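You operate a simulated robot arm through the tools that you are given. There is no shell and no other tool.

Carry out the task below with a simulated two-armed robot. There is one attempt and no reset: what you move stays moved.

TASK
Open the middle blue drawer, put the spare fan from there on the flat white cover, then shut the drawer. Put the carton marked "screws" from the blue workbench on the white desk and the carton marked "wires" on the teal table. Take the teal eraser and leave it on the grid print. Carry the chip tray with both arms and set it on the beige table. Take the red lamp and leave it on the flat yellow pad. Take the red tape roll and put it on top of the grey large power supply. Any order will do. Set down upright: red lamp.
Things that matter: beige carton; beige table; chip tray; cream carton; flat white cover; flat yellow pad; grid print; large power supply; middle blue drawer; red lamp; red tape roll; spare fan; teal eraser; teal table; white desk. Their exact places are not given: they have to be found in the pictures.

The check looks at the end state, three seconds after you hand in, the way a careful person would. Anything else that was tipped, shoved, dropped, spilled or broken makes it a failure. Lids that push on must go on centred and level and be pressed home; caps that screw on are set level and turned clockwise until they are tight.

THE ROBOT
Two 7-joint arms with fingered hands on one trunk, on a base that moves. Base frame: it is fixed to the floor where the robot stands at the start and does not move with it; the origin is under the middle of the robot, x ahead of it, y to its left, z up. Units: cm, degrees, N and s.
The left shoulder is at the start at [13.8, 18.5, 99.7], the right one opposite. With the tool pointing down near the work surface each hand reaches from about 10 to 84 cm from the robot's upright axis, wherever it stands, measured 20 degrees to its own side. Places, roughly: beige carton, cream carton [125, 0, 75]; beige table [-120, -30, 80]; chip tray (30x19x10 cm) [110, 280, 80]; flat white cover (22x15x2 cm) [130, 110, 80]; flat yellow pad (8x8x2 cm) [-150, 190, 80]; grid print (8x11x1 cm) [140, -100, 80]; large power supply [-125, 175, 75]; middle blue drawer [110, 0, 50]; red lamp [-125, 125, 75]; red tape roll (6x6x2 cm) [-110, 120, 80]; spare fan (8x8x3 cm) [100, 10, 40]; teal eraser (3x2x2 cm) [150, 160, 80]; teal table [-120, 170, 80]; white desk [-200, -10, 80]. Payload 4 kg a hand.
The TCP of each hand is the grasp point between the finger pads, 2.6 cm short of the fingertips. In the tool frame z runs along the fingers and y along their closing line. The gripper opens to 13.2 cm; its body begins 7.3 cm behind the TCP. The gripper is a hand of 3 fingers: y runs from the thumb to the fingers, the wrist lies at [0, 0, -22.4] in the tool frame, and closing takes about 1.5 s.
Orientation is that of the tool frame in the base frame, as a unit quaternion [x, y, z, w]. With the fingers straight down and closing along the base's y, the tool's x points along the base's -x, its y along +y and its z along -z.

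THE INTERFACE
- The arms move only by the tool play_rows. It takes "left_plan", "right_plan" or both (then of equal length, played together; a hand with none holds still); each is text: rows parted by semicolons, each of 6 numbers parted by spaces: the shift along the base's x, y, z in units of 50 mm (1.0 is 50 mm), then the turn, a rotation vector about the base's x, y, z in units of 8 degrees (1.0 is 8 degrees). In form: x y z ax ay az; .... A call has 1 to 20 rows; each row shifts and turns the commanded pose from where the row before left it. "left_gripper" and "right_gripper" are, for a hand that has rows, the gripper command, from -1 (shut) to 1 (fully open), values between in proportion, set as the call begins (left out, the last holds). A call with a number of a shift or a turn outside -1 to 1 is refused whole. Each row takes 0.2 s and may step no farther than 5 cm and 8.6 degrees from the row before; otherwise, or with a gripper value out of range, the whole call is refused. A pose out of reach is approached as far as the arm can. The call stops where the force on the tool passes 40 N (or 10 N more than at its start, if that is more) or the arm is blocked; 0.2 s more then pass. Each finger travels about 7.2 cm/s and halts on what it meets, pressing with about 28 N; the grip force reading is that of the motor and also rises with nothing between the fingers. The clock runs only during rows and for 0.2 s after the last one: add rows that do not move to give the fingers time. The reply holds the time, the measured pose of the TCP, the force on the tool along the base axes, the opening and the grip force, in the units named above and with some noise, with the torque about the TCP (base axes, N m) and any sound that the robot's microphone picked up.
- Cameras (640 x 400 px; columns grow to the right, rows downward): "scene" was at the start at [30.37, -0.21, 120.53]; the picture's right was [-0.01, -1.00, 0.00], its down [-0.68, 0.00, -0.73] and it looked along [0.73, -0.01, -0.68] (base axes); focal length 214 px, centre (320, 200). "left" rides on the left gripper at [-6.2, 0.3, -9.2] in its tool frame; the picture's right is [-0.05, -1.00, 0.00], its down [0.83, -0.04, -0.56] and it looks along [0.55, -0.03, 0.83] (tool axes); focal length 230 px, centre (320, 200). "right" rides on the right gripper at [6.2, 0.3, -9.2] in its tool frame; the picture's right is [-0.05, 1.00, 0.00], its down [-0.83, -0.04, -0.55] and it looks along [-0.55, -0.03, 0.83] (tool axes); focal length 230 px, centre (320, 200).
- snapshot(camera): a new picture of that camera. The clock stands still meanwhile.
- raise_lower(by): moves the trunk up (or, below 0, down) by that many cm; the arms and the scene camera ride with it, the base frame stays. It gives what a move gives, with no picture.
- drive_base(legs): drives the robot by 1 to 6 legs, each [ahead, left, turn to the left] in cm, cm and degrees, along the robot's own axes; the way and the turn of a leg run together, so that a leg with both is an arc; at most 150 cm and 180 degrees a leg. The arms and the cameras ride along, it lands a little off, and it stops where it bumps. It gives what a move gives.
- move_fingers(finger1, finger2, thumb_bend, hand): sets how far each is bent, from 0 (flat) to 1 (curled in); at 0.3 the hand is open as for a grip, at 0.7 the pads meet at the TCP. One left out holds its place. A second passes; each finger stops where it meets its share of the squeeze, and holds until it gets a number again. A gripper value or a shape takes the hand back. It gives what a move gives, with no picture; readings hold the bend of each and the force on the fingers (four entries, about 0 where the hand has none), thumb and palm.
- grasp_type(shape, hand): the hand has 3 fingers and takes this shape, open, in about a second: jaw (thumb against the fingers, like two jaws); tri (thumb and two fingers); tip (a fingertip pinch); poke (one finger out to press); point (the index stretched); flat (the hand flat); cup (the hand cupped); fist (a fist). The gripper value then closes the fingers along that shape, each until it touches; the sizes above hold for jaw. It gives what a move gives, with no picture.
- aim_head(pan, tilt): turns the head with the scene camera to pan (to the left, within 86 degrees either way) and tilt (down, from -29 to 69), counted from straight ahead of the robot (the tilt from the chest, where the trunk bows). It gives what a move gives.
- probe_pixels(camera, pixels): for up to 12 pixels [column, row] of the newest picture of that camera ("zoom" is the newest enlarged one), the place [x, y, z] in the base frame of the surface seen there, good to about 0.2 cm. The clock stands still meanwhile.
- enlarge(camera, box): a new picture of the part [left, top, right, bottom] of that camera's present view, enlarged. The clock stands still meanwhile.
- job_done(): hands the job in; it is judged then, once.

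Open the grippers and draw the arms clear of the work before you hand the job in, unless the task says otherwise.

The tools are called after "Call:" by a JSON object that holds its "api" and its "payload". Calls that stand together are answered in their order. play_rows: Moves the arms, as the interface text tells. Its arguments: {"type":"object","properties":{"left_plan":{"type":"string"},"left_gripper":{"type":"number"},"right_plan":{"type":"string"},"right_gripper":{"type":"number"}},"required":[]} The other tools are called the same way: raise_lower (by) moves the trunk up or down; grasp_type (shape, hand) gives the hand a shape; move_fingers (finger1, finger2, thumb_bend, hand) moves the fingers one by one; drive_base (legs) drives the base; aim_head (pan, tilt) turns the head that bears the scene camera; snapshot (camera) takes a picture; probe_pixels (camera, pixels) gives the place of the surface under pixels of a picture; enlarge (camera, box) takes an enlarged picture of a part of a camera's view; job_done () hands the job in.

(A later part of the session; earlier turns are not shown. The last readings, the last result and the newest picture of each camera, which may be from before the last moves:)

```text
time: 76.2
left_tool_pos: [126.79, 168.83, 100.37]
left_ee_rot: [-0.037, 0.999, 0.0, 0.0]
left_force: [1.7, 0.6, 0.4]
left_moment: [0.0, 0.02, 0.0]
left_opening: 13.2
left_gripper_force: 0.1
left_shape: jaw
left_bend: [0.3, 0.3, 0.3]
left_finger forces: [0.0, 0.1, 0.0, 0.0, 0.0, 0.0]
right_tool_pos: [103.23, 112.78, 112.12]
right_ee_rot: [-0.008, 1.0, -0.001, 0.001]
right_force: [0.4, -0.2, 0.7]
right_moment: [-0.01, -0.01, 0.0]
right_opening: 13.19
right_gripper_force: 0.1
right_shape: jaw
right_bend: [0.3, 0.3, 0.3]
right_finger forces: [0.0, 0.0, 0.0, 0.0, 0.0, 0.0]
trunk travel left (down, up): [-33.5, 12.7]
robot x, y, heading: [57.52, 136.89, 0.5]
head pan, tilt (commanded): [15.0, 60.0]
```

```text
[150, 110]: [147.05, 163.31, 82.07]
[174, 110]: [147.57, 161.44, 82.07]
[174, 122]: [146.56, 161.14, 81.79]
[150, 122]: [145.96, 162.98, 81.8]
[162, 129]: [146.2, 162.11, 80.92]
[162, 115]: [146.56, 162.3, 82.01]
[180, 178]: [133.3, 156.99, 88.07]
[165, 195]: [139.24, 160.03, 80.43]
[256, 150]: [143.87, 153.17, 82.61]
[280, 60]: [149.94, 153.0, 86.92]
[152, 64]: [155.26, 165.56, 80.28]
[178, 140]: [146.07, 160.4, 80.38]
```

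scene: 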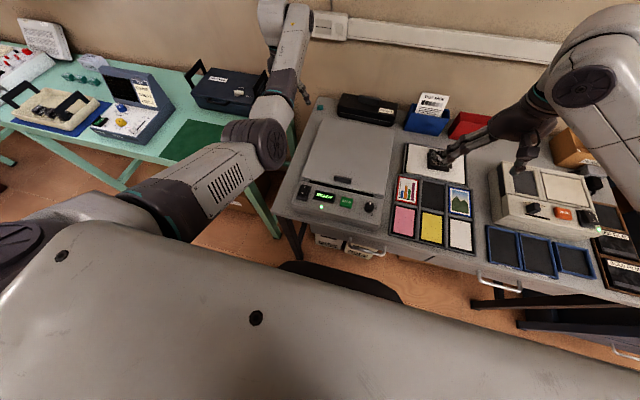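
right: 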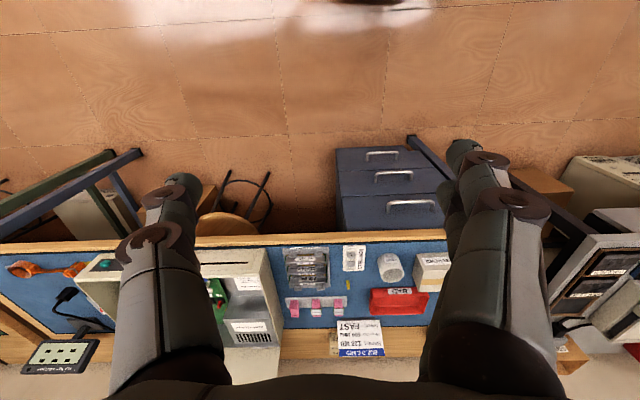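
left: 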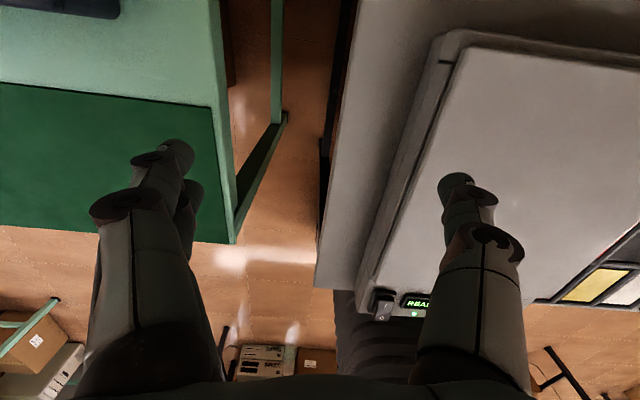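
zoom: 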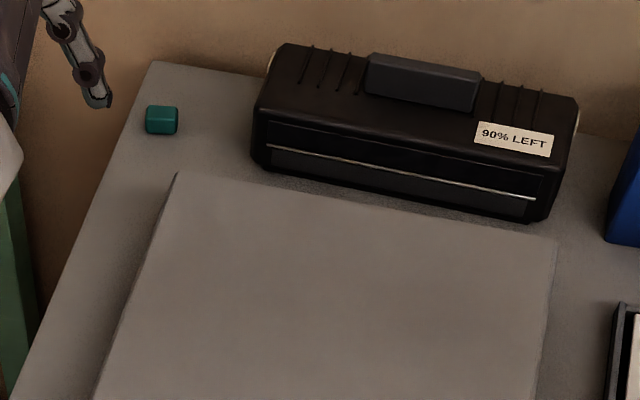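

Eraser centre ≈(146.8,162.2), z 80.3–82.05. To maximise reach I raise both hands relative to the body, then lower the trunk so the shoulder is near wrist height.

Call:
{"api": "play_rows", "payload": {"left_plan": "0 0 0.8 0 0 0; 0 0 0.8 0 0 0; 0 0 0.8 0 0 0; 0 0 0.8 0 0 0; 0 0 0 0 0 0", "right_plan": "-0.3 0 0.7 0 0 0; -0.3 0 0.7 0 0 0; -0.3 0 0.7 0 0 0; -0.3 0 0.7 0 0 0; 0 0 0 0 0 0", "left_gripper": 0}}

Call:
{"api": "raise_lower", "payload": {"by": -16}}

Call:
{"api": "drive_base", "payload": {"legs": [[0, 6, 0], [8.5, 0, 0]]}}

Call:
{"api": "snapshot", "payload": {"camera": "scene"}}

```text
time: 77.4
left_tool_pos: [126.87, 168.77, 116.4]
left_ee_rot: [-0.035, 0.999, 0.0, 0.0]
left_force: [-0.4, -1.1, -0.9]
left_moment: [-0.02, 0.01, 0.0]
left_opening: 6.66
left_gripper_force: 0.1
left_shape: jaw
left_bend: [0.73, 0.73, 0.7]
left_finger forces: [0.0, 0.0, 0.0, 0.0, 0.0, 0.0]
right_tool_pos: [97.07, 112.7, 126.03]
right_ee_rot: [-0.007, 1.0, -0.002, -0.001]
right_force: [0.2, 0.0, -0.6]
right_moment: [0.0, 0.03, 0.0]
right_opening: 13.16
right_gripper_force: 0.1
right_shape: jaw
right_bend: [0.3, 0.3, 0.3]
right_finger forces: [0.0, 0.1, 0.0, 0.0, 0.1, 0.0]
trunk travel left (down, up): [-33.5, 12.7]
robot x, y, heading: [57.46, 137.5, 0.7]
head pan, tilt (commanded): [15.0, 60.0]
```

```text
time: 79.3
left_tool_pos: [127.08, 168.81, 99.49]
left_ee_rot: [-0.036, 0.999, 0.001, -0.005]
left_force: [0.1, 0.6, -0.7]
left_moment: [0.02, -0.04, 0.03]
left_opening: 6.67
left_gripper_force: 0.0
left_shape: jaw
left_bend: [0.73, 0.73, 0.7]
left_finger forces: [0.1, 0.1, 0.0, 0.0, 0.0, 0.0]
right_tool_pos: [97.15, 112.76, 110.04]
right_ee_rot: [-0.008, 1.0, -0.002, 0.001]
right_force: [0.2, 0.1, -0.4]
right_moment: [-0.01, 0.0, 0.04]
right_opening: 13.18
right_gripper_force: 0.0
right_shape: jaw
right_bend: [0.3, 0.3, 0.3]
right_finger forces: [0.1, 0.0, 0.0, 0.0, 0.0, 0.0]
trunk travel left (down, up): [-17.5, 28.7]
robot x, y, heading: [57.62, 137.01, 0.3]
head pan, tilt (commanded): [15.0, 60.0]
```

```text
time: 80.9
left_tool_pos: [135.42, 175.11, 99.35]
left_ee_rot: [-0.036, 0.999, -0.001, -0.006]
left_force: [0.6, -0.3, -0.3]
left_moment: [-0.03, 0.05, 0.0]
left_opening: 6.66
left_gripper_force: 0.0
left_shape: jaw
left_bend: [0.73, 0.73, 0.7]
left_finger forces: [0.0, 0.0, 0.1, 0.0, 0.0, 0.1]
right_tool_pos: [105.52, 119.04, 110.1]
right_ee_rot: [-0.008, 1.0, -0.003, -0.001]
right_force: [-0.4, -0.5, 1.2]
right_moment: [-0.01, 0.01, -0.02]
right_opening: 13.18
right_gripper_force: 0.0
right_shape: jaw
right_bend: [0.3, 0.3, 0.3]
right_finger forces: [0.1, 0.0, 0.0, 0.0, 0.0, 0.0]
trunk travel left (down, up): [-17.5, 28.7]
robot x, y, heading: [66.11, 143.25, 0.5]
head pan, tilt (commanded): [15.0, 60.0]
```

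```text
taken
```

scene: 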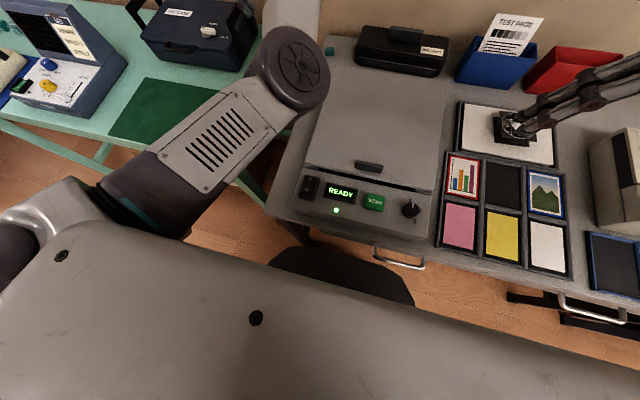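

Robot now at (66,143). Move the left hand over the eraser with yaw +11° more (eraser is turned ~15°).

Call:
{"api": "play_rows", "payload": {"left_plan": "0.456 -0.516 -0.1 0 0 0.7; 0.456 -0.516 -0.1 0 0 0.65; 0.456 -0.516 -0.1 0 0 0; 0.456 -0.516 -0.1 0 0 0; 0.456 -0.516 -0.1 0 0 0; 0 0 0 0 0 0"}}

Call:
{"api": "snapshot", "payload": {"camera": "left"}}

```text
time: 82.3
left_tool_pos: [144.5, 162.33, 96.26]
left_ee_rot: [-0.131, 0.991, 0.0, -0.006]
left_force: [-0.6, -0.4, -0.4]
left_moment: [0.0, 0.0, -0.01]
left_opening: 6.59
left_gripper_force: 0.1
left_shape: jaw
left_bend: [0.73, 0.73, 0.7]
left_finger forces: [0.1, 0.1, 0.0, 0.1, 0.0, 0.0]
left hand out of reach, approached as far as the arm can: row 4, 5
right_tool_pos: [105.54, 118.96, 110.13]
right_ee_rot: [-0.01, 1.0, -0.001, 0.0]
right_force: [-0.8, 0.2, -0.3]
right_moment: [-0.01, 0.0, 0.02]
right_opening: 13.19
right_gripper_force: 0.1
right_shape: jaw
right_bend: [0.3, 0.3, 0.3]
right_finger forces: [0.0, 0.0, 0.0, 0.0, 0.0, 0.0]
trunk travel left (down, up): [-17.5, 28.7]
robot x, y, heading: [65.66, 143.15, 0.6]
head pan, tilt (commanded): [15.0, 60.0]
```

```text
taken
```

left: 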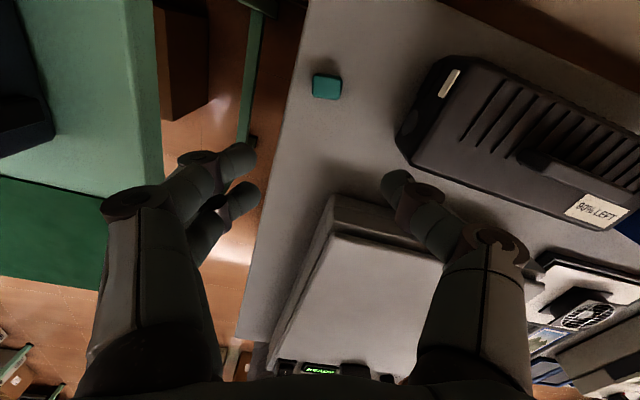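

Hand is 2.3 cm short at the reach limit. Drive the base ahead 3.5 cm and look again.

Call:
{"api": "drive_base", "payload": {"legs": [[3.5, 0, 0]]}}

Call:
{"api": "snapshot", "payload": {"camera": "left"}}

Call:
{"api": "probe_pixels", "payload": {"camera": "left", "pixels": [[326, 87], [322, 115], [320, 130], [326, 100]]}}

```text
time: 83.3
left_tool_pos: [147.44, 162.3, 96.36]
left_ee_rot: [-0.132, 0.991, 0.002, -0.01]
left_force: [-0.2, -0.1, 0.1]
left_moment: [-0.02, 0.0, 0.03]
left_opening: 6.67
left_gripper_force: 0.0
left_shape: jaw
left_bend: [0.73, 0.73, 0.7]
left_finger forces: [0.1, 0.0, 0.0, 0.0, 0.0, 0.0]
right_tool_pos: [109.13, 119.02, 109.97]
right_ee_rot: [-0.01, 1.0, -0.002, -0.002]
right_force: [0.1, -0.4, 0.4]
right_moment: [0.02, -0.06, -0.03]
right_opening: 13.16
right_gripper_force: 0.0
right_shape: jaw
right_bend: [0.3, 0.3, 0.3]
right_finger forces: [0.1, 0.0, 0.1, 0.1, 0.0, 0.0]
trunk travel left (down, up): [-17.5, 28.7]
robot x, y, heading: [69.27, 143.1, 0.8]
head pan, tilt (commanded): [15.0, 60.0]
stopped in leg 1: the force on the tool passed its limit at 90 N (the readings are from after the stop); the commanded pose is now the measured one
```

```text
taken
```

left: 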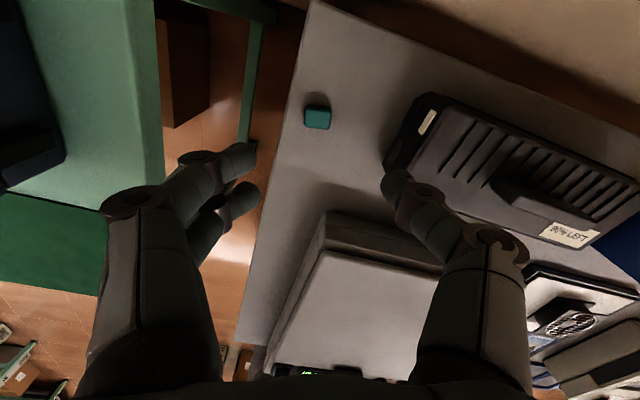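

```text
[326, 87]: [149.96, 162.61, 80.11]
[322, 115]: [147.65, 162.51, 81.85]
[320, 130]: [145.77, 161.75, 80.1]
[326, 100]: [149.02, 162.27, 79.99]
```

The drive stopped on a 90 N contact: probably the hand's back touched the wall conduit. I draw the left hand back 4 cm at once and look.

Call:
{"api": "play_rows", "payload": {"left_plan": "-0.4 0 0.1 0 0 0; -0.4 0 0.1 0 0 0; 0 0 0 0 0 0"}}

Call:
{"api": "aim_head", "payload": {"pan": 15, "tilt": 45}}

Call:
{"api": "snapshot", "payload": {"camera": "scene"}}

```text
time: 84.2
left_tool_pos: [143.29, 162.15, 97.53]
left_ee_rot: [-0.132, 0.991, 0.001, -0.01]
left_force: [-0.1, -0.5, 0.2]
left_moment: [0.03, 0.01, 0.01]
left_opening: 6.66
left_gripper_force: 0.0
left_shape: jaw
left_bend: [0.73, 0.73, 0.7]
left_finger forces: [0.0, 0.0, 0.1, 0.0, 0.0, 0.1]
right_tool_pos: [108.92, 119.04, 110.03]
right_ee_rot: [-0.01, 1.0, -0.002, -0.001]
right_force: [-0.5, 0.0, 0.0]
right_moment: [-0.02, 0.01, -0.05]
right_opening: 13.16
right_gripper_force: 0.0
right_shape: jaw
right_bend: [0.3, 0.3, 0.3]
right_finger forces: [0.0, 0.1, 0.0, 0.0, 0.0, 0.1]
trunk travel left (down, up): [-17.5, 28.7]
robot x, y, heading: [69.43, 142.91, 0.9]
head pan, tilt (commanded): [15.0, 60.0]
```

```text
time: 84.9
left_tool_pos: [143.26, 162.29, 97.54]
left_ee_rot: [-0.131, 0.991, 0.001, -0.009]
left_force: [-1.4, -0.2, -0.5]
left_moment: [0.01, -0.01, 0.0]
left_opening: 6.66
left_gripper_force: 0.1
left_shape: jaw
left_bend: [0.73, 0.73, 0.7]
left_finger forces: [0.0, 0.0, 0.1, 0.0, 0.1, 0.1]
right_tool_pos: [108.95, 119.04, 109.96]
right_ee_rot: [-0.009, 1.0, -0.002, 0.0]
right_force: [0.4, 0.0, 0.4]
right_moment: [-0.03, 0.01, 0.01]
right_opening: 13.18
right_gripper_force: 0.0
right_shape: jaw
right_bend: [0.3, 0.3, 0.3]
right_finger forces: [0.0, 0.1, 0.0, 0.1, 0.0, 0.1]
trunk travel left (down, up): [-17.5, 28.7]
robot x, y, heading: [69.22, 142.73, 0.9]
head pan, tilt (commanded): [15.0, 45.0]
```

```text
taken
```

scene: 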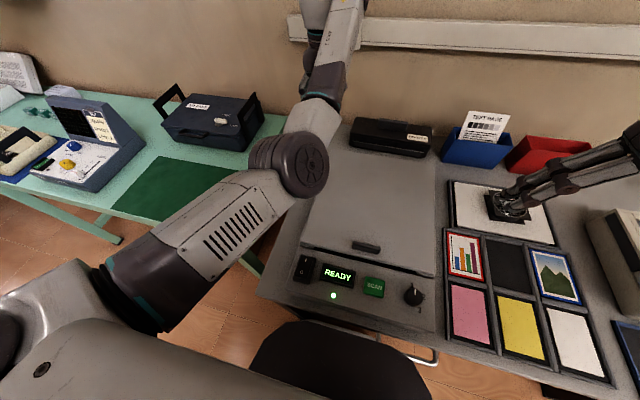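

Conduit visible at (480,38), running to (295,30) near the wrist. Probe conduit and wall depth and see the hand up close.

Call:
{"api": "probe_pixels", "payload": {"camera": "scene", "pixels": [[480, 30], [480, 48], [400, 30], [300, 30], [292, 40], [400, 70], [330, 95], [318, 50], [345, 40], [370, 120], [318, 10]]}}

Call:
{"api": "enlarge", "payload": {"camera": "scene", "box": [260, 0, 400, 88]}}

```text
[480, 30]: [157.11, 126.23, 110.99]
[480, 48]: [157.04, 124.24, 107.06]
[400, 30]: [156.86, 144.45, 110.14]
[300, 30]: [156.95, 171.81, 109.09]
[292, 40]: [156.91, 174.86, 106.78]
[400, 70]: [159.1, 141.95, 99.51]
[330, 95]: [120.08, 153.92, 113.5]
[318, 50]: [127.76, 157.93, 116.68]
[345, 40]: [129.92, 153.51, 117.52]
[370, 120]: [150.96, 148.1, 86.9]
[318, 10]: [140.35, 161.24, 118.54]
```

```text
4.55 times, centred on (330, 44) of scene
```

zoom: 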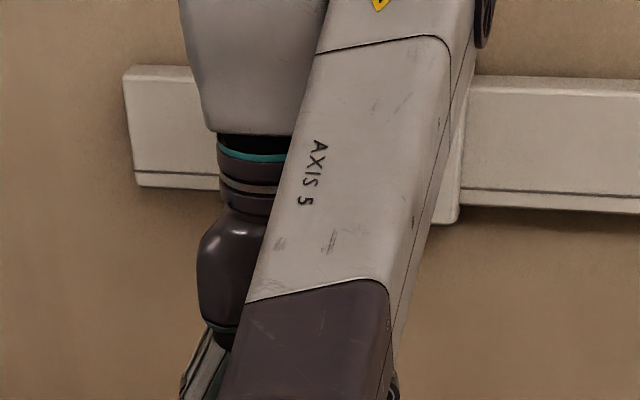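

Conduit front is at x=157; the hand's camera side touched it. I'll lean the wrist back later; first I try the fingertip-pinch shape and see how it looks.

Call:
{"api": "grasp_type", "payload": {"hand": "left", "shape": "tip"}}

Call:
{"api": "snapshot", "payload": {"camera": "left"}}

```text
time: 85.8
left_tool_pos: [143.35, 162.39, 97.45]
left_ee_rot: [-0.132, 0.991, 0.002, -0.009]
left_force: [-0.3, -0.4, 0.1]
left_moment: [0.03, 0.0, 0.04]
left_opening: 13.2
left_gripper_force: 0.1
left_shape: tip
left_bend: [0.3, 0.3, 0.3]
left_finger forces: [0.0, 0.0, 0.0, 0.0, 0.1, 0.1]
right_tool_pos: [109.04, 119.03, 109.98]
right_ee_rot: [-0.01, 1.0, -0.002, 0.0]
right_force: [-0.2, -0.2, 0.9]
right_moment: [-0.02, 0.02, 0.0]
right_opening: 13.18
right_gripper_force: 0.0
right_shape: jaw
right_bend: [0.3, 0.3, 0.3]
right_finger forces: [0.0, 0.0, 0.1, 0.0, 0.0, 0.1]
trunk travel left (down, up): [-17.5, 28.7]
robot x, y, heading: [69.32, 143.39, 0.8]
head pan, tilt (commanded): [15.0, 45.0]
```

```text
taken
```

left: 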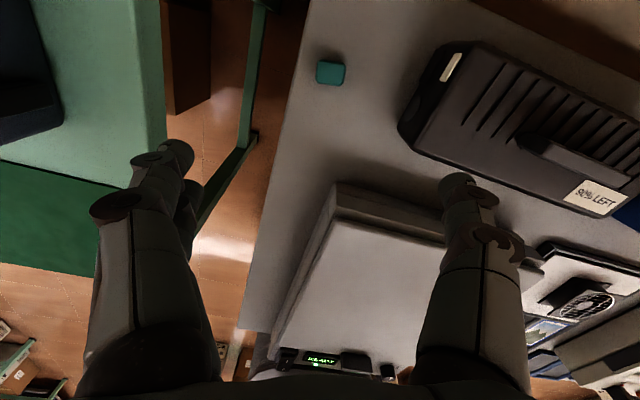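

I test how this shape closes in free air (gripper −0.6).

Call:
{"api": "play_rows", "payload": {"left_plan": "0 0 0 0 0 0; 0 0 0 0 0 0; 0 0 0 0 0 0; 0 0 0 0 0 0; 0 0 0 0 0 0; 0 0 0 0 0 0", "left_gripper": -0.6}}

Call:
{"api": "snapshot", "payload": {"camera": "left"}}

```text
time: 87.2
left_tool_pos: [143.39, 162.29, 97.38]
left_ee_rot: [-0.131, 0.991, 0.002, -0.01]
left_force: [-0.3, -0.2, 0.2]
left_moment: [-0.02, 0.01, 0.03]
left_opening: 2.69
left_gripper_force: 0.0
left_shape: tip
left_bend: [0.73, 0.73, 0.7]
left_finger forces: [0.0, 0.1, 0.0, 0.1, 0.1, 0.0]
right_tool_pos: [108.98, 119.05, 109.94]
right_ee_rot: [-0.009, 1.0, -0.001, -0.001]
right_force: [-0.5, 0.7, -0.3]
right_moment: [-0.01, 0.01, -0.02]
right_opening: 13.18
right_gripper_force: 0.0
right_shape: jaw
right_bend: [0.3, 0.3, 0.3]
right_finger forces: [0.0, 0.0, 0.1, 0.0, 0.0, 0.0]
trunk travel left (down, up): [-17.5, 28.7]
robot x, y, heading: [69.25, 142.99, 0.9]
head pan, tilt (commanded): [15.0, 45.0]
```

```text
taken
```

left: 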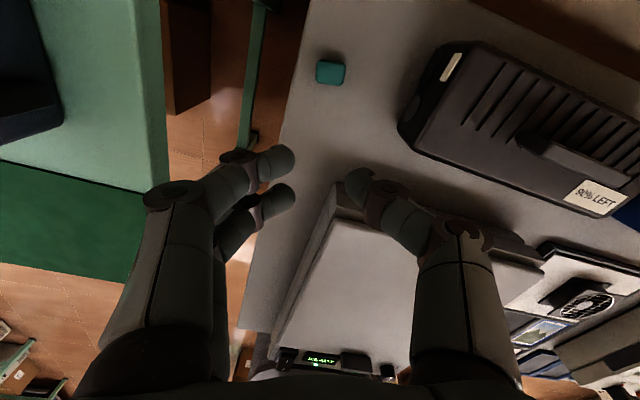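

Fingertips look well matched. Now lean the wrist back 15° about the closing axis and set opening ≈5 cm.

Call:
{"api": "play_rows", "payload": {"left_plan": "0 0 0 0.243 -0.906 0; 0 0 0 0.243 -0.906 0; 0.3 0 0 0 0 0; 0.33 0 0 0 0 0; 0 0 -0.4 0 0 0; 0 0 0 0 0 0; 0 0 0 0 0 0", "left_gripper": -0.24}}

Call:
{"api": "snapshot", "payload": {"camera": "left"}}

Call:
{"api": "snapshot", "payload": {"camera": "scene"}}

```text
time: 88.8
left_tool_pos: [146.42, 162.3, 95.46]
left_ee_rot: [-0.13, 0.984, 0.018, 0.121]
left_force: [-0.3, -0.3, -0.3]
left_moment: [-0.02, -0.02, -0.02]
left_opening: 4.95
left_gripper_force: 0.1
left_shape: tip
left_bend: [0.73, 0.73, 0.7]
left_finger forces: [0.0, 0.0, 0.0, 0.1, 0.0, 0.0]
right_tool_pos: [108.92, 119.05, 110.04]
right_ee_rot: [-0.009, 1.0, -0.002, -0.001]
right_force: [-0.3, 0.2, -0.7]
right_moment: [-0.02, -0.02, 0.0]
right_opening: 13.19
right_gripper_force: 0.1
right_shape: jaw
right_bend: [0.3, 0.3, 0.3]
right_finger forces: [0.0, 0.0, 0.1, 0.1, 0.0, 0.0]
trunk travel left (down, up): [-17.5, 28.7]
robot x, y, heading: [69.02, 143.22, 0.7]
head pan, tilt (commanded): [15.0, 45.0]
```

```text
taken
```

left: 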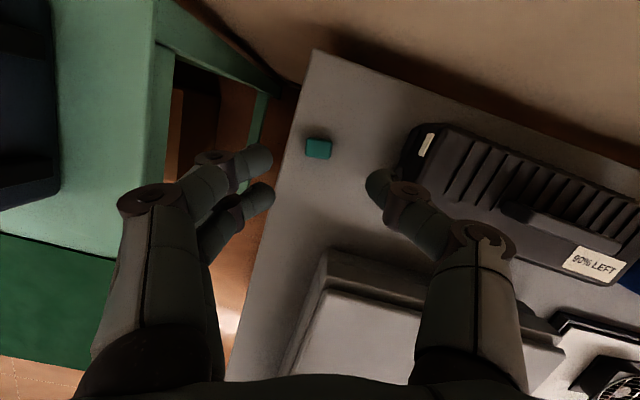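

```text
taken
```

scene: 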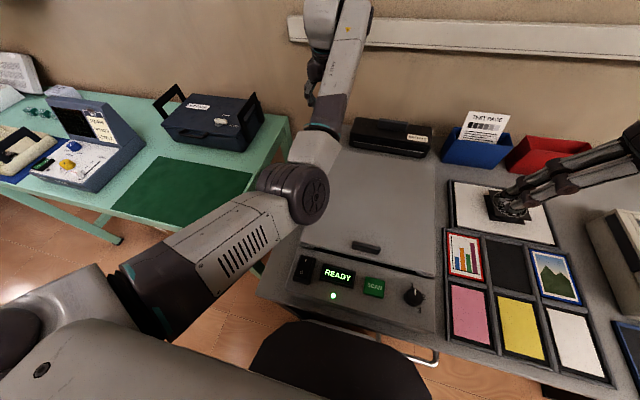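

Eraser at (318,149) is centred between thumb and fingers. Descend to z≈85.

Call:
{"api": "play_rows", "payload": {"left_plan": "0 0 -0.5 0 0 0; 0 0 -0.5 0 0 0; 0 0 -0.5 0 0 0; 0 0 -0.4 0 0 0; 0 0 -0.16 0 0 0; 0 0 0 0 0 0"}}

Call:
{"api": "snapshot", "payload": {"camera": "left"}}

```text
time: 90.2
left_tool_pos: [146.48, 162.4, 85.19]
left_ee_rot: [-0.131, 0.984, 0.018, 0.12]
left_force: [-0.2, 0.0, 0.5]
left_moment: [0.02, 0.01, -0.05]
left_opening: 4.96
left_gripper_force: 0.1
left_shape: tip
left_bend: [0.73, 0.73, 0.7]
left_finger forces: [0.0, 0.0, 0.1, 0.0, 0.1, 0.0]
right_tool_pos: [108.82, 119.1, 110.0]
right_ee_rot: [-0.01, 1.0, -0.002, -0.001]
right_force: [0.8, 0.1, 0.1]
right_moment: [0.03, -0.06, -0.01]
right_opening: 13.19
right_gripper_force: 0.0
right_shape: jaw
right_bend: [0.3, 0.3, 0.3]
right_finger forces: [0.1, 0.1, 0.0, 0.1, 0.0, 0.0]
trunk travel left (down, up): [-17.5, 28.7]
robot x, y, heading: [69.05, 143.31, 0.8]
head pan, tilt (commanded): [15.0, 45.0]
```

```text
taken
```

left: 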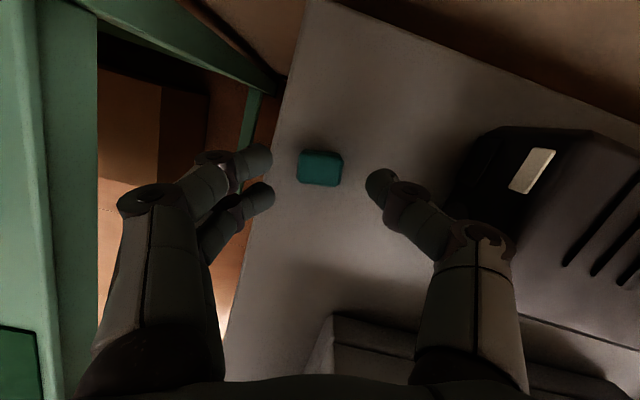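

Well aligned. Lower 1.4 cm more in small steps.

Call:
{"api": "play_rows", "payload": {"left_plan": "0 0 -0.14 0 0 0; 0 0 -0.1 0 0 0; 0 0 -0.06 0 0 0; 0 0 0 0 0 0"}}

Call:
{"api": "snapshot", "payload": {"camera": "left"}}

```text
time: 91.2
left_tool_pos: [146.57, 162.4, 83.69]
left_ee_rot: [-0.131, 0.984, 0.019, 0.121]
left_force: [0.4, 0.2, -0.6]
left_moment: [0.0, -0.01, -0.02]
left_opening: 4.97
left_gripper_force: 0.0
left_shape: tip
left_bend: [0.73, 0.73, 0.7]
left_finger forces: [0.1, 0.0, 0.1, 0.0, 0.0, 0.0]
right_tool_pos: [108.95, 119.17, 109.98]
right_ee_rot: [-0.009, 1.0, -0.002, 0.0]
right_force: [0.3, -0.3, 1.3]
right_moment: [0.02, -0.01, 0.01]
right_opening: 13.18
right_gripper_force: 0.1
right_shape: jaw
right_bend: [0.3, 0.3, 0.3]
right_finger forces: [0.0, 0.1, 0.1, 0.0, 0.0, 0.0]
trunk travel left (down, up): [-17.5, 28.7]
robot x, y, heading: [69.29, 143.18, 0.8]
head pan, tilt (commanded): [15.0, 45.0]
```

```text
taken
```

left: 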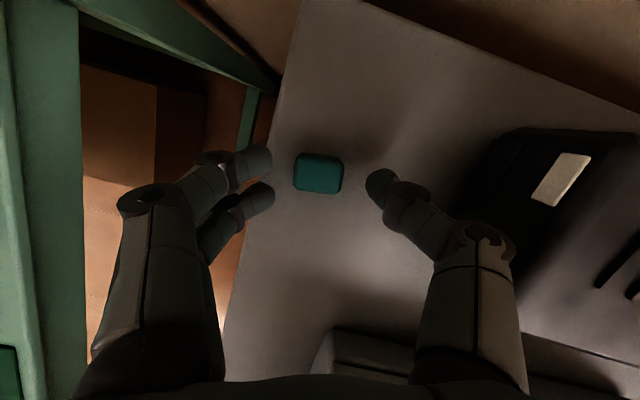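

No contact yet; lower 0.3 cm then close.

Call:
{"api": "play_rows", "payload": {"left_plan": "0 0 -0.03 0 0 0; 0 0 -0.03 0 0 0; 0 0 0 0 0 0"}}

Call:
{"api": "play_rows", "payload": {"left_plan": "0 0 0 0 0 0; 0 0 0 0 0 0; 0 0 0 0 0 0; 0 0 0 0 0 0; 0 0 0 0 0 0; 0 0 0 0 0 0", "left_gripper": -1}}

Call:
{"api": "snapshot", "payload": {"camera": "left"}}

```text
time: 92.0
left_tool_pos: [146.68, 162.28, 83.32]
left_ee_rot: [-0.131, 0.984, 0.019, 0.12]
left_force: [-0.7, -0.8, 0.2]
left_moment: [-0.01, -0.01, 0.01]
left_opening: 4.97
left_gripper_force: 0.0
left_shape: tip
left_bend: [0.73, 0.73, 0.7]
left_finger forces: [0.0, 0.0, 0.0, 0.1, 0.0, 0.1]
right_tool_pos: [108.83, 119.0, 110.01]
right_ee_rot: [-0.009, 1.0, -0.003, -0.001]
right_force: [0.1, -0.8, -0.1]
right_moment: [-0.02, 0.01, -0.02]
right_opening: 13.19
right_gripper_force: 0.1
right_shape: jaw
right_bend: [0.3, 0.3, 0.3]
right_finger forces: [0.0, 0.0, 0.1, 0.0, 0.0, 0.0]
trunk travel left (down, up): [-17.5, 28.7]
robot x, y, heading: [69.1, 142.96, 0.6]
head pan, tilt (commanded): [15.0, 45.0]
```

```text
time: 93.4
left_tool_pos: [146.56, 162.31, 83.44]
left_ee_rot: [-0.131, 0.984, 0.018, 0.12]
left_force: [-0.1, 0.7, 1.9]
left_moment: [0.05, -0.03, 0.03]
left_opening: 2.09
left_gripper_force: 27.8
left_shape: tip
left_bend: [0.73, 0.73, 0.71]
left_finger forces: [13.8, 11.9, 0.0, 0.0, 25.1, 0.1]
right_tool_pos: [108.82, 119.04, 109.92]
right_ee_rot: [-0.01, 1.0, -0.002, -0.001]
right_force: [0.2, -0.3, -0.6]
right_moment: [-0.02, -0.04, 0.0]
right_opening: 13.17
right_gripper_force: 0.1
right_shape: jaw
right_bend: [0.3, 0.3, 0.3]
right_finger forces: [0.1, 0.0, 0.0, 0.0, 0.0, 0.0]
trunk travel left (down, up): [-17.5, 28.7]
robot x, y, heading: [68.89, 142.99, 0.8]
head pan, tilt (commanded): [15.0, 45.0]
```

```text
taken
```

left: 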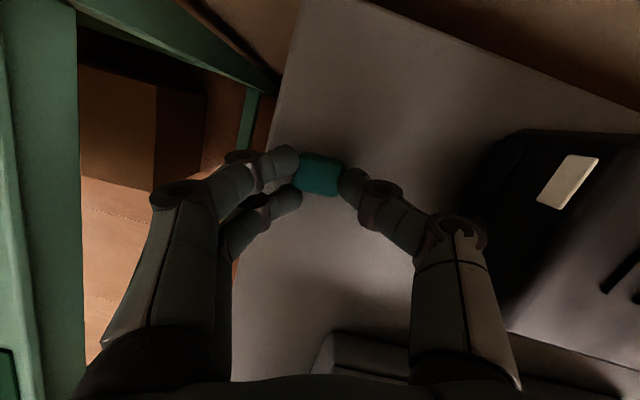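

The eraser is pinched at 2.1 cm with both fingers and thumb loaded. Lift, drawing back from the wall.

Call:
{"api": "play_rows", "payload": {"left_plan": "0 0 0.4 0 0 0; -0.1 0 0.6 0 0 0; -0.3 0 0.7 0 0 0; -0.4 0 0.7 0 0 0; -0.5 0 0.7 0 0 0; -0.6 0 0.5 0 0 0; 0 0 0 0 0 0"}}

Call:
{"api": "snapshot", "payload": {"camera": "left"}}

```text
time: 95.0
left_tool_pos: [140.64, 162.85, 98.99]
left_ee_rot: [-0.131, 0.984, 0.018, 0.121]
left_force: [-1.3, -0.2, -0.5]
left_moment: [0.02, 0.05, 0.03]
left_opening: 1.91
left_gripper_force: 27.9
left_shape: tip
left_bend: [0.72, 0.71, 0.72]
left_finger forces: [15.1, 13.9, 0.1, 0.0, 24.4, 0.0]
left hand out of reach, approached as far as the arm can: row 5, 6
right_tool_pos: [108.92, 119.05, 109.95]
right_ee_rot: [-0.01, 1.0, -0.002, -0.001]
right_force: [0.7, 0.5, -0.2]
right_moment: [-0.01, 0.02, 0.01]
right_opening: 13.18
right_gripper_force: 0.3
right_shape: jaw
right_bend: [0.3, 0.3, 0.3]
right_finger forces: [0.0, 0.1, 0.0, 0.0, 0.0, 0.0]
trunk travel left (down, up): [-17.5, 28.7]
robot x, y, heading: [69.17, 143.49, 0.5]
head pan, tilt (commanded): [15.0, 45.0]
```

```text
taken
```

left: 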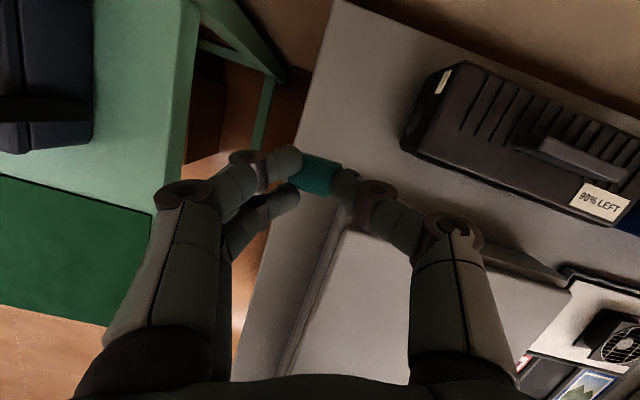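

Eraser held. Raise the trunk 15 cm, back away from the table, then head right towards the grid print.

Call:
{"api": "raise_lower", "payload": {"by": 15}}

Call:
{"api": "drive_base", "payload": {"legs": [[-55, 0, 0]]}}

Call:
{"api": "snapshot", "payload": {"camera": "left"}}

Call:
{"api": "snapshot", "payload": {"camera": "scene"}}

```text
time: 96.8
left_tool_pos: [140.59, 162.88, 114.11]
left_ee_rot: [-0.131, 0.984, 0.019, 0.12]
left_force: [0.7, 0.2, -0.7]
left_moment: [-0.03, 0.03, -0.02]
left_opening: 1.92
left_gripper_force: 28.1
left_shape: tip
left_bend: [0.72, 0.71, 0.72]
left_finger forces: [14.6, 14.1, 0.1, 0.0, 24.6, 0.1]
right_tool_pos: [108.98, 119.17, 124.99]
right_ee_rot: [-0.01, 1.0, -0.002, -0.002]
right_force: [-0.3, 0.8, 0.1]
right_moment: [0.01, 0.01, -0.02]
right_opening: 13.19
right_gripper_force: 0.0
right_shape: jaw
right_bend: [0.3, 0.3, 0.3]
right_finger forces: [0.0, 0.0, 0.0, 0.0, 0.1, 0.0]
trunk travel left (down, up): [-32.5, 13.7]
robot x, y, heading: [69.25, 143.55, 0.8]
head pan, tilt (commanded): [15.0, 45.0]
```

```text
time: 99.9
left_tool_pos: [85.45, 161.88, 114.14]
left_ee_rot: [-0.129, 0.984, 0.018, 0.121]
left_force: [0.6, 0.7, -1.1]
left_moment: [-0.03, -0.01, 0.02]
left_opening: 1.91
left_gripper_force: 28.1
left_shape: tip
left_bend: [0.72, 0.71, 0.72]
left_finger forces: [14.6, 14.1, 0.1, 0.0, 24.4, 0.0]
right_tool_pos: [53.83, 118.14, 125.03]
right_ee_rot: [-0.009, 1.0, -0.003, -0.002]
right_force: [-0.2, -0.3, 0.5]
right_moment: [0.04, 0.02, 0.0]
right_opening: 13.17
right_gripper_force: 0.1
right_shape: jaw
right_bend: [0.3, 0.3, 0.3]
right_finger forces: [0.0, 0.0, 0.1, 0.0, 0.0, 0.0]
trunk travel left (down, up): [-32.5, 13.7]
robot x, y, heading: [13.97, 142.22, 0.7]
head pan, tilt (commanded): [15.0, 45.0]
```

```text
taken
```

left: 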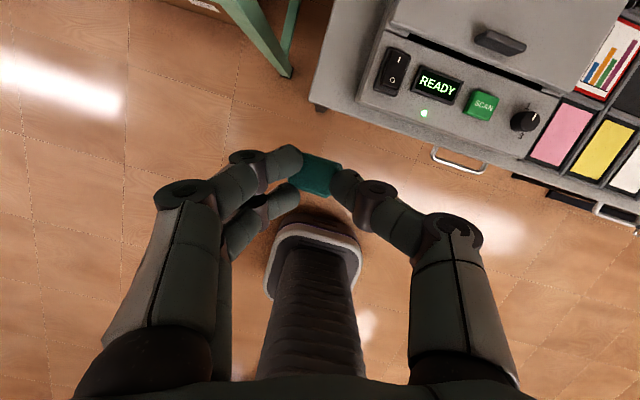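

```text
taken
```

scene: 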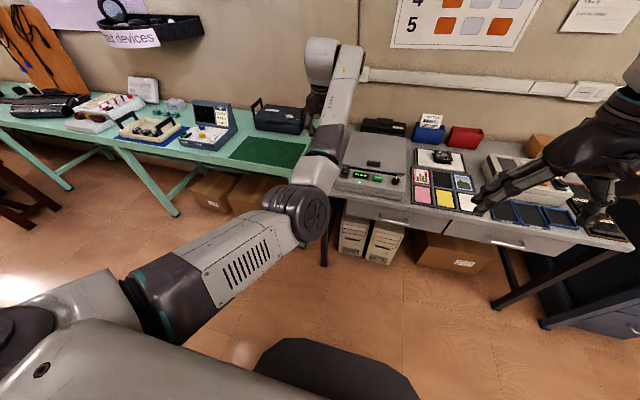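

I take the chance to measure the base footprint in the left view (rim around (310,225)).

Call:
{"api": "probe_pixels", "payload": {"camera": "left", "pixels": [[310, 228], [310, 213], [270, 270], [360, 265], [285, 235], [345, 235], [320, 178]]}}

Call:
{"api": "aim_head", "payload": {"pan": -45, "tilt": 40}}

Call:
{"api": "snapshot", "payload": {"camera": "scene"}}

```text
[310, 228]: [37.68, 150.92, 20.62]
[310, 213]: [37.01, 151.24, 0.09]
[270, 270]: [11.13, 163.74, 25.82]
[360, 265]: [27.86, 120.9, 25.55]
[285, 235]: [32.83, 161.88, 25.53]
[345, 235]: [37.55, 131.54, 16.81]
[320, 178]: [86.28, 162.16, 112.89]
```

```text
time: 101.2
left_tool_pos: [85.52, 161.83, 114.17]
left_ee_rot: [-0.129, 0.984, 0.019, 0.121]
left_force: [-0.5, -0.3, 0.5]
left_moment: [0.01, -0.01, -0.02]
left_opening: 1.87
left_gripper_force: 28.1
left_shape: tip
left_bend: [0.72, 0.71, 0.72]
left_finger forces: [14.7, 14.0, 0.1, 0.0, 24.6, 0.1]
right_tool_pos: [53.69, 118.1, 125.01]
right_ee_rot: [-0.009, 1.0, -0.001, -0.001]
right_force: [-0.7, -0.5, -0.5]
right_moment: [0.0, -0.02, 0.02]
right_opening: 13.21
right_gripper_force: 0.1
right_shape: jaw
right_bend: [0.3, 0.3, 0.3]
right_finger forces: [0.0, 0.0, 0.1, 0.0, 0.0, 0.0]
trunk travel left (down, up): [-32.5, 13.7]
robot x, y, heading: [14.08, 142.35, 0.6]
head pan, tilt (commanded): [-45.0, 40.0]
```

```text
taken
```

scene: 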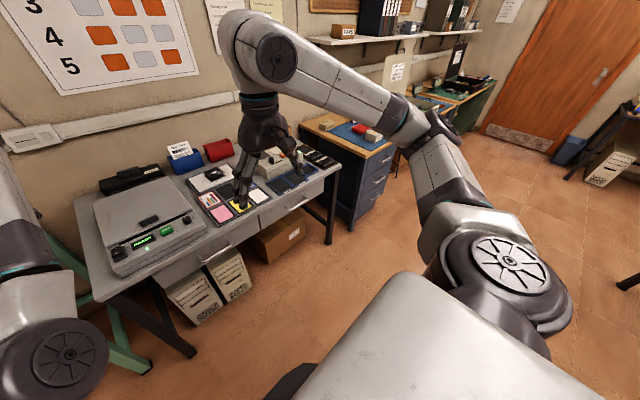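

Base extents: 24 cm ahead, ±21.5 cm sideways. Drive right in two legs along x≈14 to about y=-90.

Call:
{"api": "drive_base", "payload": {"legs": [[0, -120, 0], [0, -112, 0]]}}

Call:
{"api": "aim_head", "payload": {"pan": 0, "tilt": 45}}

Call:
{"api": "snapshot", "payload": {"camera": "scene"}}

Call:
{"api": "snapshot", "payload": {"camera": "left"}}

```text
time: 112.6
left_tool_pos: [89.08, -68.39, 114.3]
left_ee_rot: [-0.13, 0.984, 0.018, 0.121]
left_force: [0.5, 0.4, -0.1]
left_moment: [-0.01, -0.02, 0.03]
left_opening: 1.93
left_gripper_force: 28.0
left_shape: tip
left_bend: [0.72, 0.71, 0.72]
left_finger forces: [14.5, 14.0, 0.0, 0.1, 24.5, 0.0]
right_tool_pos: [57.33, -112.16, 124.94]
right_ee_rot: [-0.01, 1.0, -0.001, -0.001]
right_force: [-0.5, 0.0, 0.1]
right_moment: [0.01, -0.03, -0.01]
right_opening: 13.21
right_gripper_force: 0.0
right_shape: jaw
right_bend: [0.3, 0.3, 0.3]
right_finger forces: [0.1, 0.0, 0.0, 0.0, 0.1, 0.1]
trunk travel left (down, up): [-32.5, 13.7]
robot x, y, heading: [17.61, -88.06, 0.8]
head pan, tilt (commanded): [-45.0, 40.0]
```

```text
time: 113.7
left_tool_pos: [88.98, -68.32, 114.24]
left_ee_rot: [-0.13, 0.984, 0.018, 0.12]
left_force: [1.2, 1.2, 0.7]
left_moment: [0.01, -0.03, -0.01]
left_opening: 1.91
left_gripper_force: 28.0
left_shape: tip
left_bend: [0.72, 0.71, 0.72]
left_finger forces: [14.4, 14.1, 0.0, 0.1, 24.4, 0.0]
right_tool_pos: [57.32, -112.09, 124.97]
right_ee_rot: [-0.01, 1.0, -0.002, -0.001]
right_force: [0.2, 0.5, 0.0]
right_moment: [-0.02, 0.01, -0.01]
right_opening: 13.2
right_gripper_force: 0.1
right_shape: jaw
right_bend: [0.3, 0.3, 0.3]
right_finger forces: [0.0, 0.0, 0.0, 0.0, 0.0, 0.0]
trunk travel left (down, up): [-32.5, 13.7]
robot x, y, heading: [17.48, -87.6, 0.7]
head pan, tilt (commanded): [0.0, 45.0]
```

```text
taken
```

scene: 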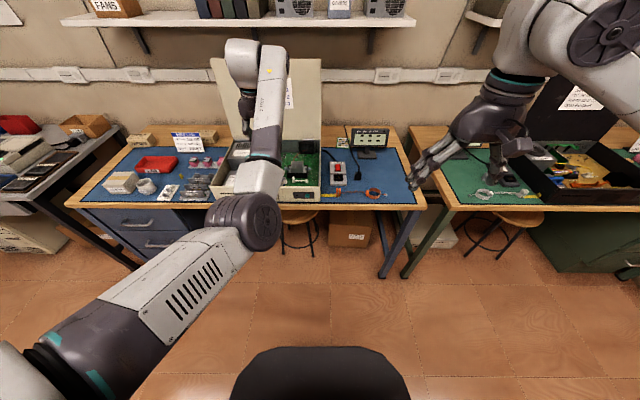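

```text
taken
```

left: 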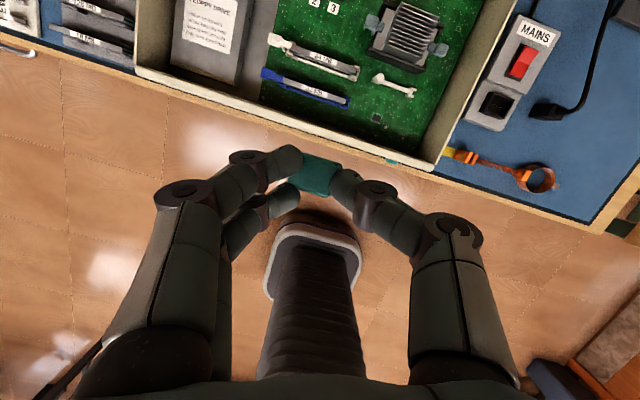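

I zoom in on the right part of the bench and the next table to find the grid print.

Call:
{"api": "enlarge", "payload": {"camera": "scene", "box": [320, 110, 480, 210]}}

Call:
{"api": "snapshot", "payload": {"camera": "right"}}

```text
4.00 times, centred on (400, 160) of scene
```

zoom: 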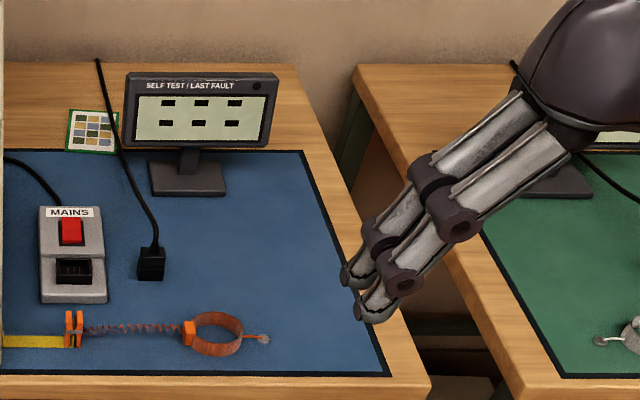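

```text
taken
```

right: 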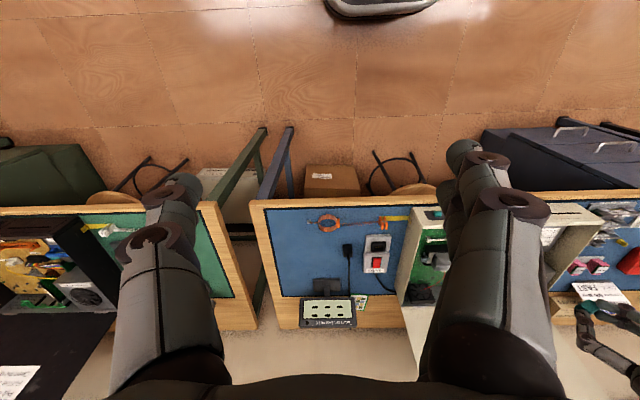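

The grid print appears at zoom (92,132), left of the monitor, with a black cable close to its right edge. Probing.

Call:
{"api": "probe_pixels", "payload": {"camera": "zoom", "pixels": [[92, 132], [73, 112], [115, 115], [68, 150], [112, 152], [85, 125], [105, 105], [118, 140], [130, 180], [150, 185], [135, 90], [98, 75]]}}

Call:
{"api": "enlarge", "payload": {"camera": "scene", "box": [325, 125, 373, 155]}}

```text
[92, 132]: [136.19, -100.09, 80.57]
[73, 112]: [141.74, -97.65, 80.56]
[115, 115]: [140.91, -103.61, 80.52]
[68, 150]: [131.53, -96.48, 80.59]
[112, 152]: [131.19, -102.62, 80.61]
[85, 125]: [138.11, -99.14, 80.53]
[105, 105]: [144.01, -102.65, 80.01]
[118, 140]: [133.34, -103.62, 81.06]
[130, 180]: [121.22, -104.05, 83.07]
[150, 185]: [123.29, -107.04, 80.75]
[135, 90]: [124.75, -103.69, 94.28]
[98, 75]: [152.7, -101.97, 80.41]
```

```text
13.33 times, centred on (349, 140) of scene
```

zoom: 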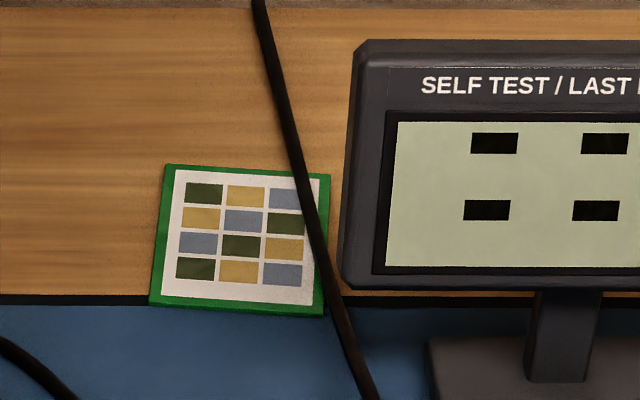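

I probe the print's four corners and the cable's course in this close zoom.

Call:
{"api": "probe_pixels", "payload": {"camera": "zoom", "pixels": [[167, 168], [325, 178], [152, 302], [320, 312], [240, 240], [298, 170], [318, 240], [345, 320], [262, 30], [375, 395], [345, 280], [365, 50]]}}

```text
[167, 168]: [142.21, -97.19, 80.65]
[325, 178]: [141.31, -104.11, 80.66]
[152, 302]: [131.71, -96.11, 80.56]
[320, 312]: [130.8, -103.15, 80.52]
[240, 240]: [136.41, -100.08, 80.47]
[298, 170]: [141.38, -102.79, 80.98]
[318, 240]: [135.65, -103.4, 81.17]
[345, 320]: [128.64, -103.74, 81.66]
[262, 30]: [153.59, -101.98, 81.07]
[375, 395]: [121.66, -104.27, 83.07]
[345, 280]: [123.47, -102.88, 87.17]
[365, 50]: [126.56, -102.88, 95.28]
```

The print spans roughly x 131–142, y −96…−104 at z 80.6, with a cable along its right edge (y≈−103.4). I'll place the eraser at (136.5,−99). Drive right 31, then ahead 44.

Call:
{"api": "drive_base", "payload": {"legs": [[0, -30.5, 0], [40, 0, -0.5]]}}

Call:
{"api": "snapshot", "payload": {"camera": "scene"}}

Call:
{"api": "snapshot", "payload": {"camera": "left"}}

```text
time: 117.8
left_tool_pos: [129.5, -98.19, 114.25]
left_ee_rot: [-0.129, 0.984, 0.018, 0.12]
left_force: [0.5, -0.7, 0.4]
left_moment: [0.02, 0.02, 0.01]
left_opening: 1.87
left_gripper_force: 28.7
left_shape: tip
left_bend: [0.72, 0.71, 0.72]
left_finger forces: [14.5, 14.0, 0.1, 0.0, 24.6, 0.0]
right_tool_pos: [97.84, -141.88, 124.97]
right_ee_rot: [-0.008, 1.0, -0.001, 0.0]
right_force: [0.0, 0.1, 0.4]
right_moment: [-0.01, 0.0, 0.05]
right_opening: 13.19
right_gripper_force: 0.2
right_shape: jaw
right_bend: [0.3, 0.3, 0.3]
right_finger forces: [0.0, 0.0, 0.0, 0.1, 0.0, 0.0]
trunk travel left (down, up): [-32.5, 13.7]
robot x, y, heading: [58.02, -117.39, 0.7]
head pan, tilt (commanded): [0.0, 45.0]
```

```text
taken
```

scene: 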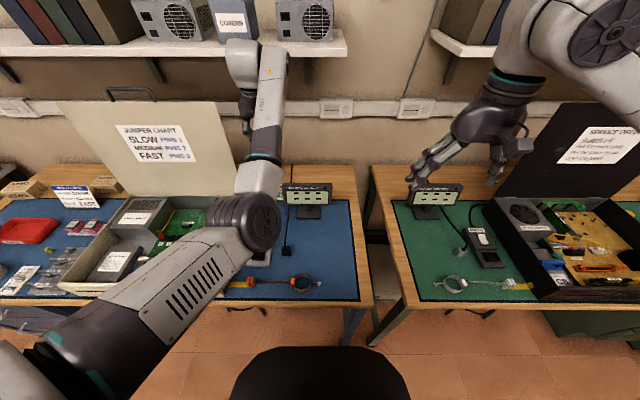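

```text
taken
```

left: 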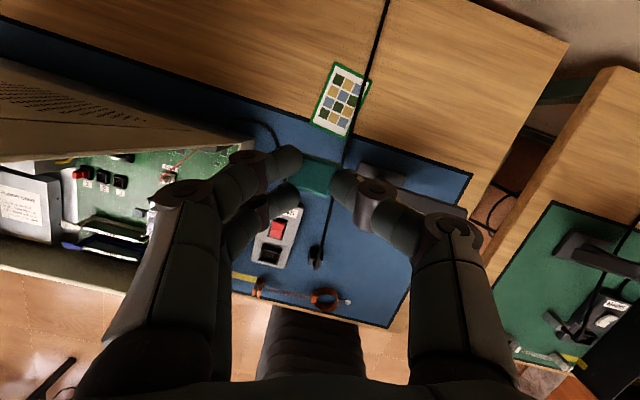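

The case lid's right edge is near the hand; I probe lid edge, monitor and shelf positions before descending.

Call:
{"api": "probe_pixels", "payload": {"camera": "scene", "pixels": [[195, 105], [225, 165], [235, 188], [210, 130], [330, 190], [300, 186], [248, 60], [246, 125], [320, 40], [335, 108], [262, 150], [245, 220]]}}

Call:
{"api": "enlarge", "payload": {"camera": "scene", "box": [190, 20, 350, 120]}}

```text
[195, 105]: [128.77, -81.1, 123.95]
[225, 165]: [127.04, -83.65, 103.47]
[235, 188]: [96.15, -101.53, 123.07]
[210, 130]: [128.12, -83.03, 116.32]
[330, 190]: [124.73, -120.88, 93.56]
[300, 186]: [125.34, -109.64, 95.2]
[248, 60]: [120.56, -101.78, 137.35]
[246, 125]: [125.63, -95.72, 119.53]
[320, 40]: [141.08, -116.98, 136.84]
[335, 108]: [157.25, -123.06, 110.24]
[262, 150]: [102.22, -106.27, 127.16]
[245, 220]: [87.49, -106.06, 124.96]
```

```text
4.00 times, centred on (270, 70) of scene
```

zoom: 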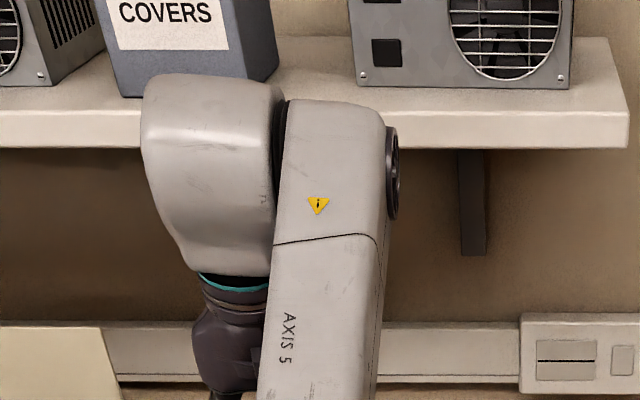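

Shelf front is at x=141, z≈137; monitor top ≈96; lid edge at y≈−83.5. I lower to z≈104 first, then drive 4 cm ahead and shift over the print.

Call:
{"api": "play_rows", "payload": {"left_plan": "0 0 -0.7 0 0 0; 0 0 -0.7 0 0 0; 0 0 -0.6 0 0 0; 0 0 0 0 0 0"}}

Call:
{"api": "drive_base", "payload": {"legs": [[4, 0, 0]]}}

Call:
{"api": "snapshot", "payload": {"camera": "left"}}

```text
time: 118.8
left_tool_pos: [129.62, -97.86, 104.19]
left_ee_rot: [-0.13, 0.984, 0.019, 0.121]
left_force: [0.5, 0.2, 0.2]
left_moment: [0.03, -0.03, 0.01]
left_opening: 1.92
left_gripper_force: 27.8
left_shape: tip
left_bend: [0.72, 0.71, 0.72]
left_finger forces: [14.4, 14.2, 0.0, 0.0, 24.6, 0.1]
right_tool_pos: [97.67, -141.81, 125.02]
right_ee_rot: [-0.008, 1.0, -0.002, -0.001]
right_force: [-0.5, -0.9, -0.3]
right_moment: [0.01, -0.03, -0.01]
right_opening: 13.21
right_gripper_force: 0.1
right_shape: jaw
right_bend: [0.3, 0.3, 0.3]
right_finger forces: [0.0, 0.0, 0.1, 0.0, 0.0, 0.1]
trunk travel left (down, up): [-32.5, 13.7]
robot x, y, heading: [57.91, -117.58, 0.7]
head pan, tilt (commanded): [0.0, 45.0]
```

```text
time: 119.7
left_tool_pos: [133.12, -98.07, 104.53]
left_ee_rot: [-0.13, 0.984, 0.02, 0.123]
left_force: [-0.8, -0.1, -0.1]
left_moment: [0.02, 0.01, 0.01]
left_opening: 1.92
left_gripper_force: 28.1
left_shape: tip
left_bend: [0.72, 0.71, 0.72]
left_finger forces: [14.4, 14.2, 0.1, 0.0, 24.6, 0.0]
right_tool_pos: [101.21, -141.69, 125.23]
right_ee_rot: [-0.008, 1.0, -0.002, 0.002]
right_force: [-0.1, -0.3, 0.5]
right_moment: [-0.02, -0.05, 0.0]
right_opening: 13.19
right_gripper_force: 0.1
right_shape: jaw
right_bend: [0.3, 0.3, 0.3]
right_finger forces: [0.0, 0.0, 0.0, 0.0, 0.0, 0.1]
trunk travel left (down, up): [-32.5, 13.7]
robot x, y, heading: [61.98, -117.39, 0.5]
head pan, tilt (commanded): [0.0, 45.0]
```

```text
taken
```

left: 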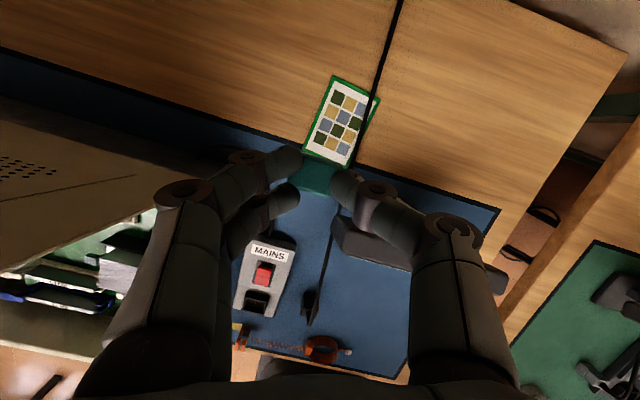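

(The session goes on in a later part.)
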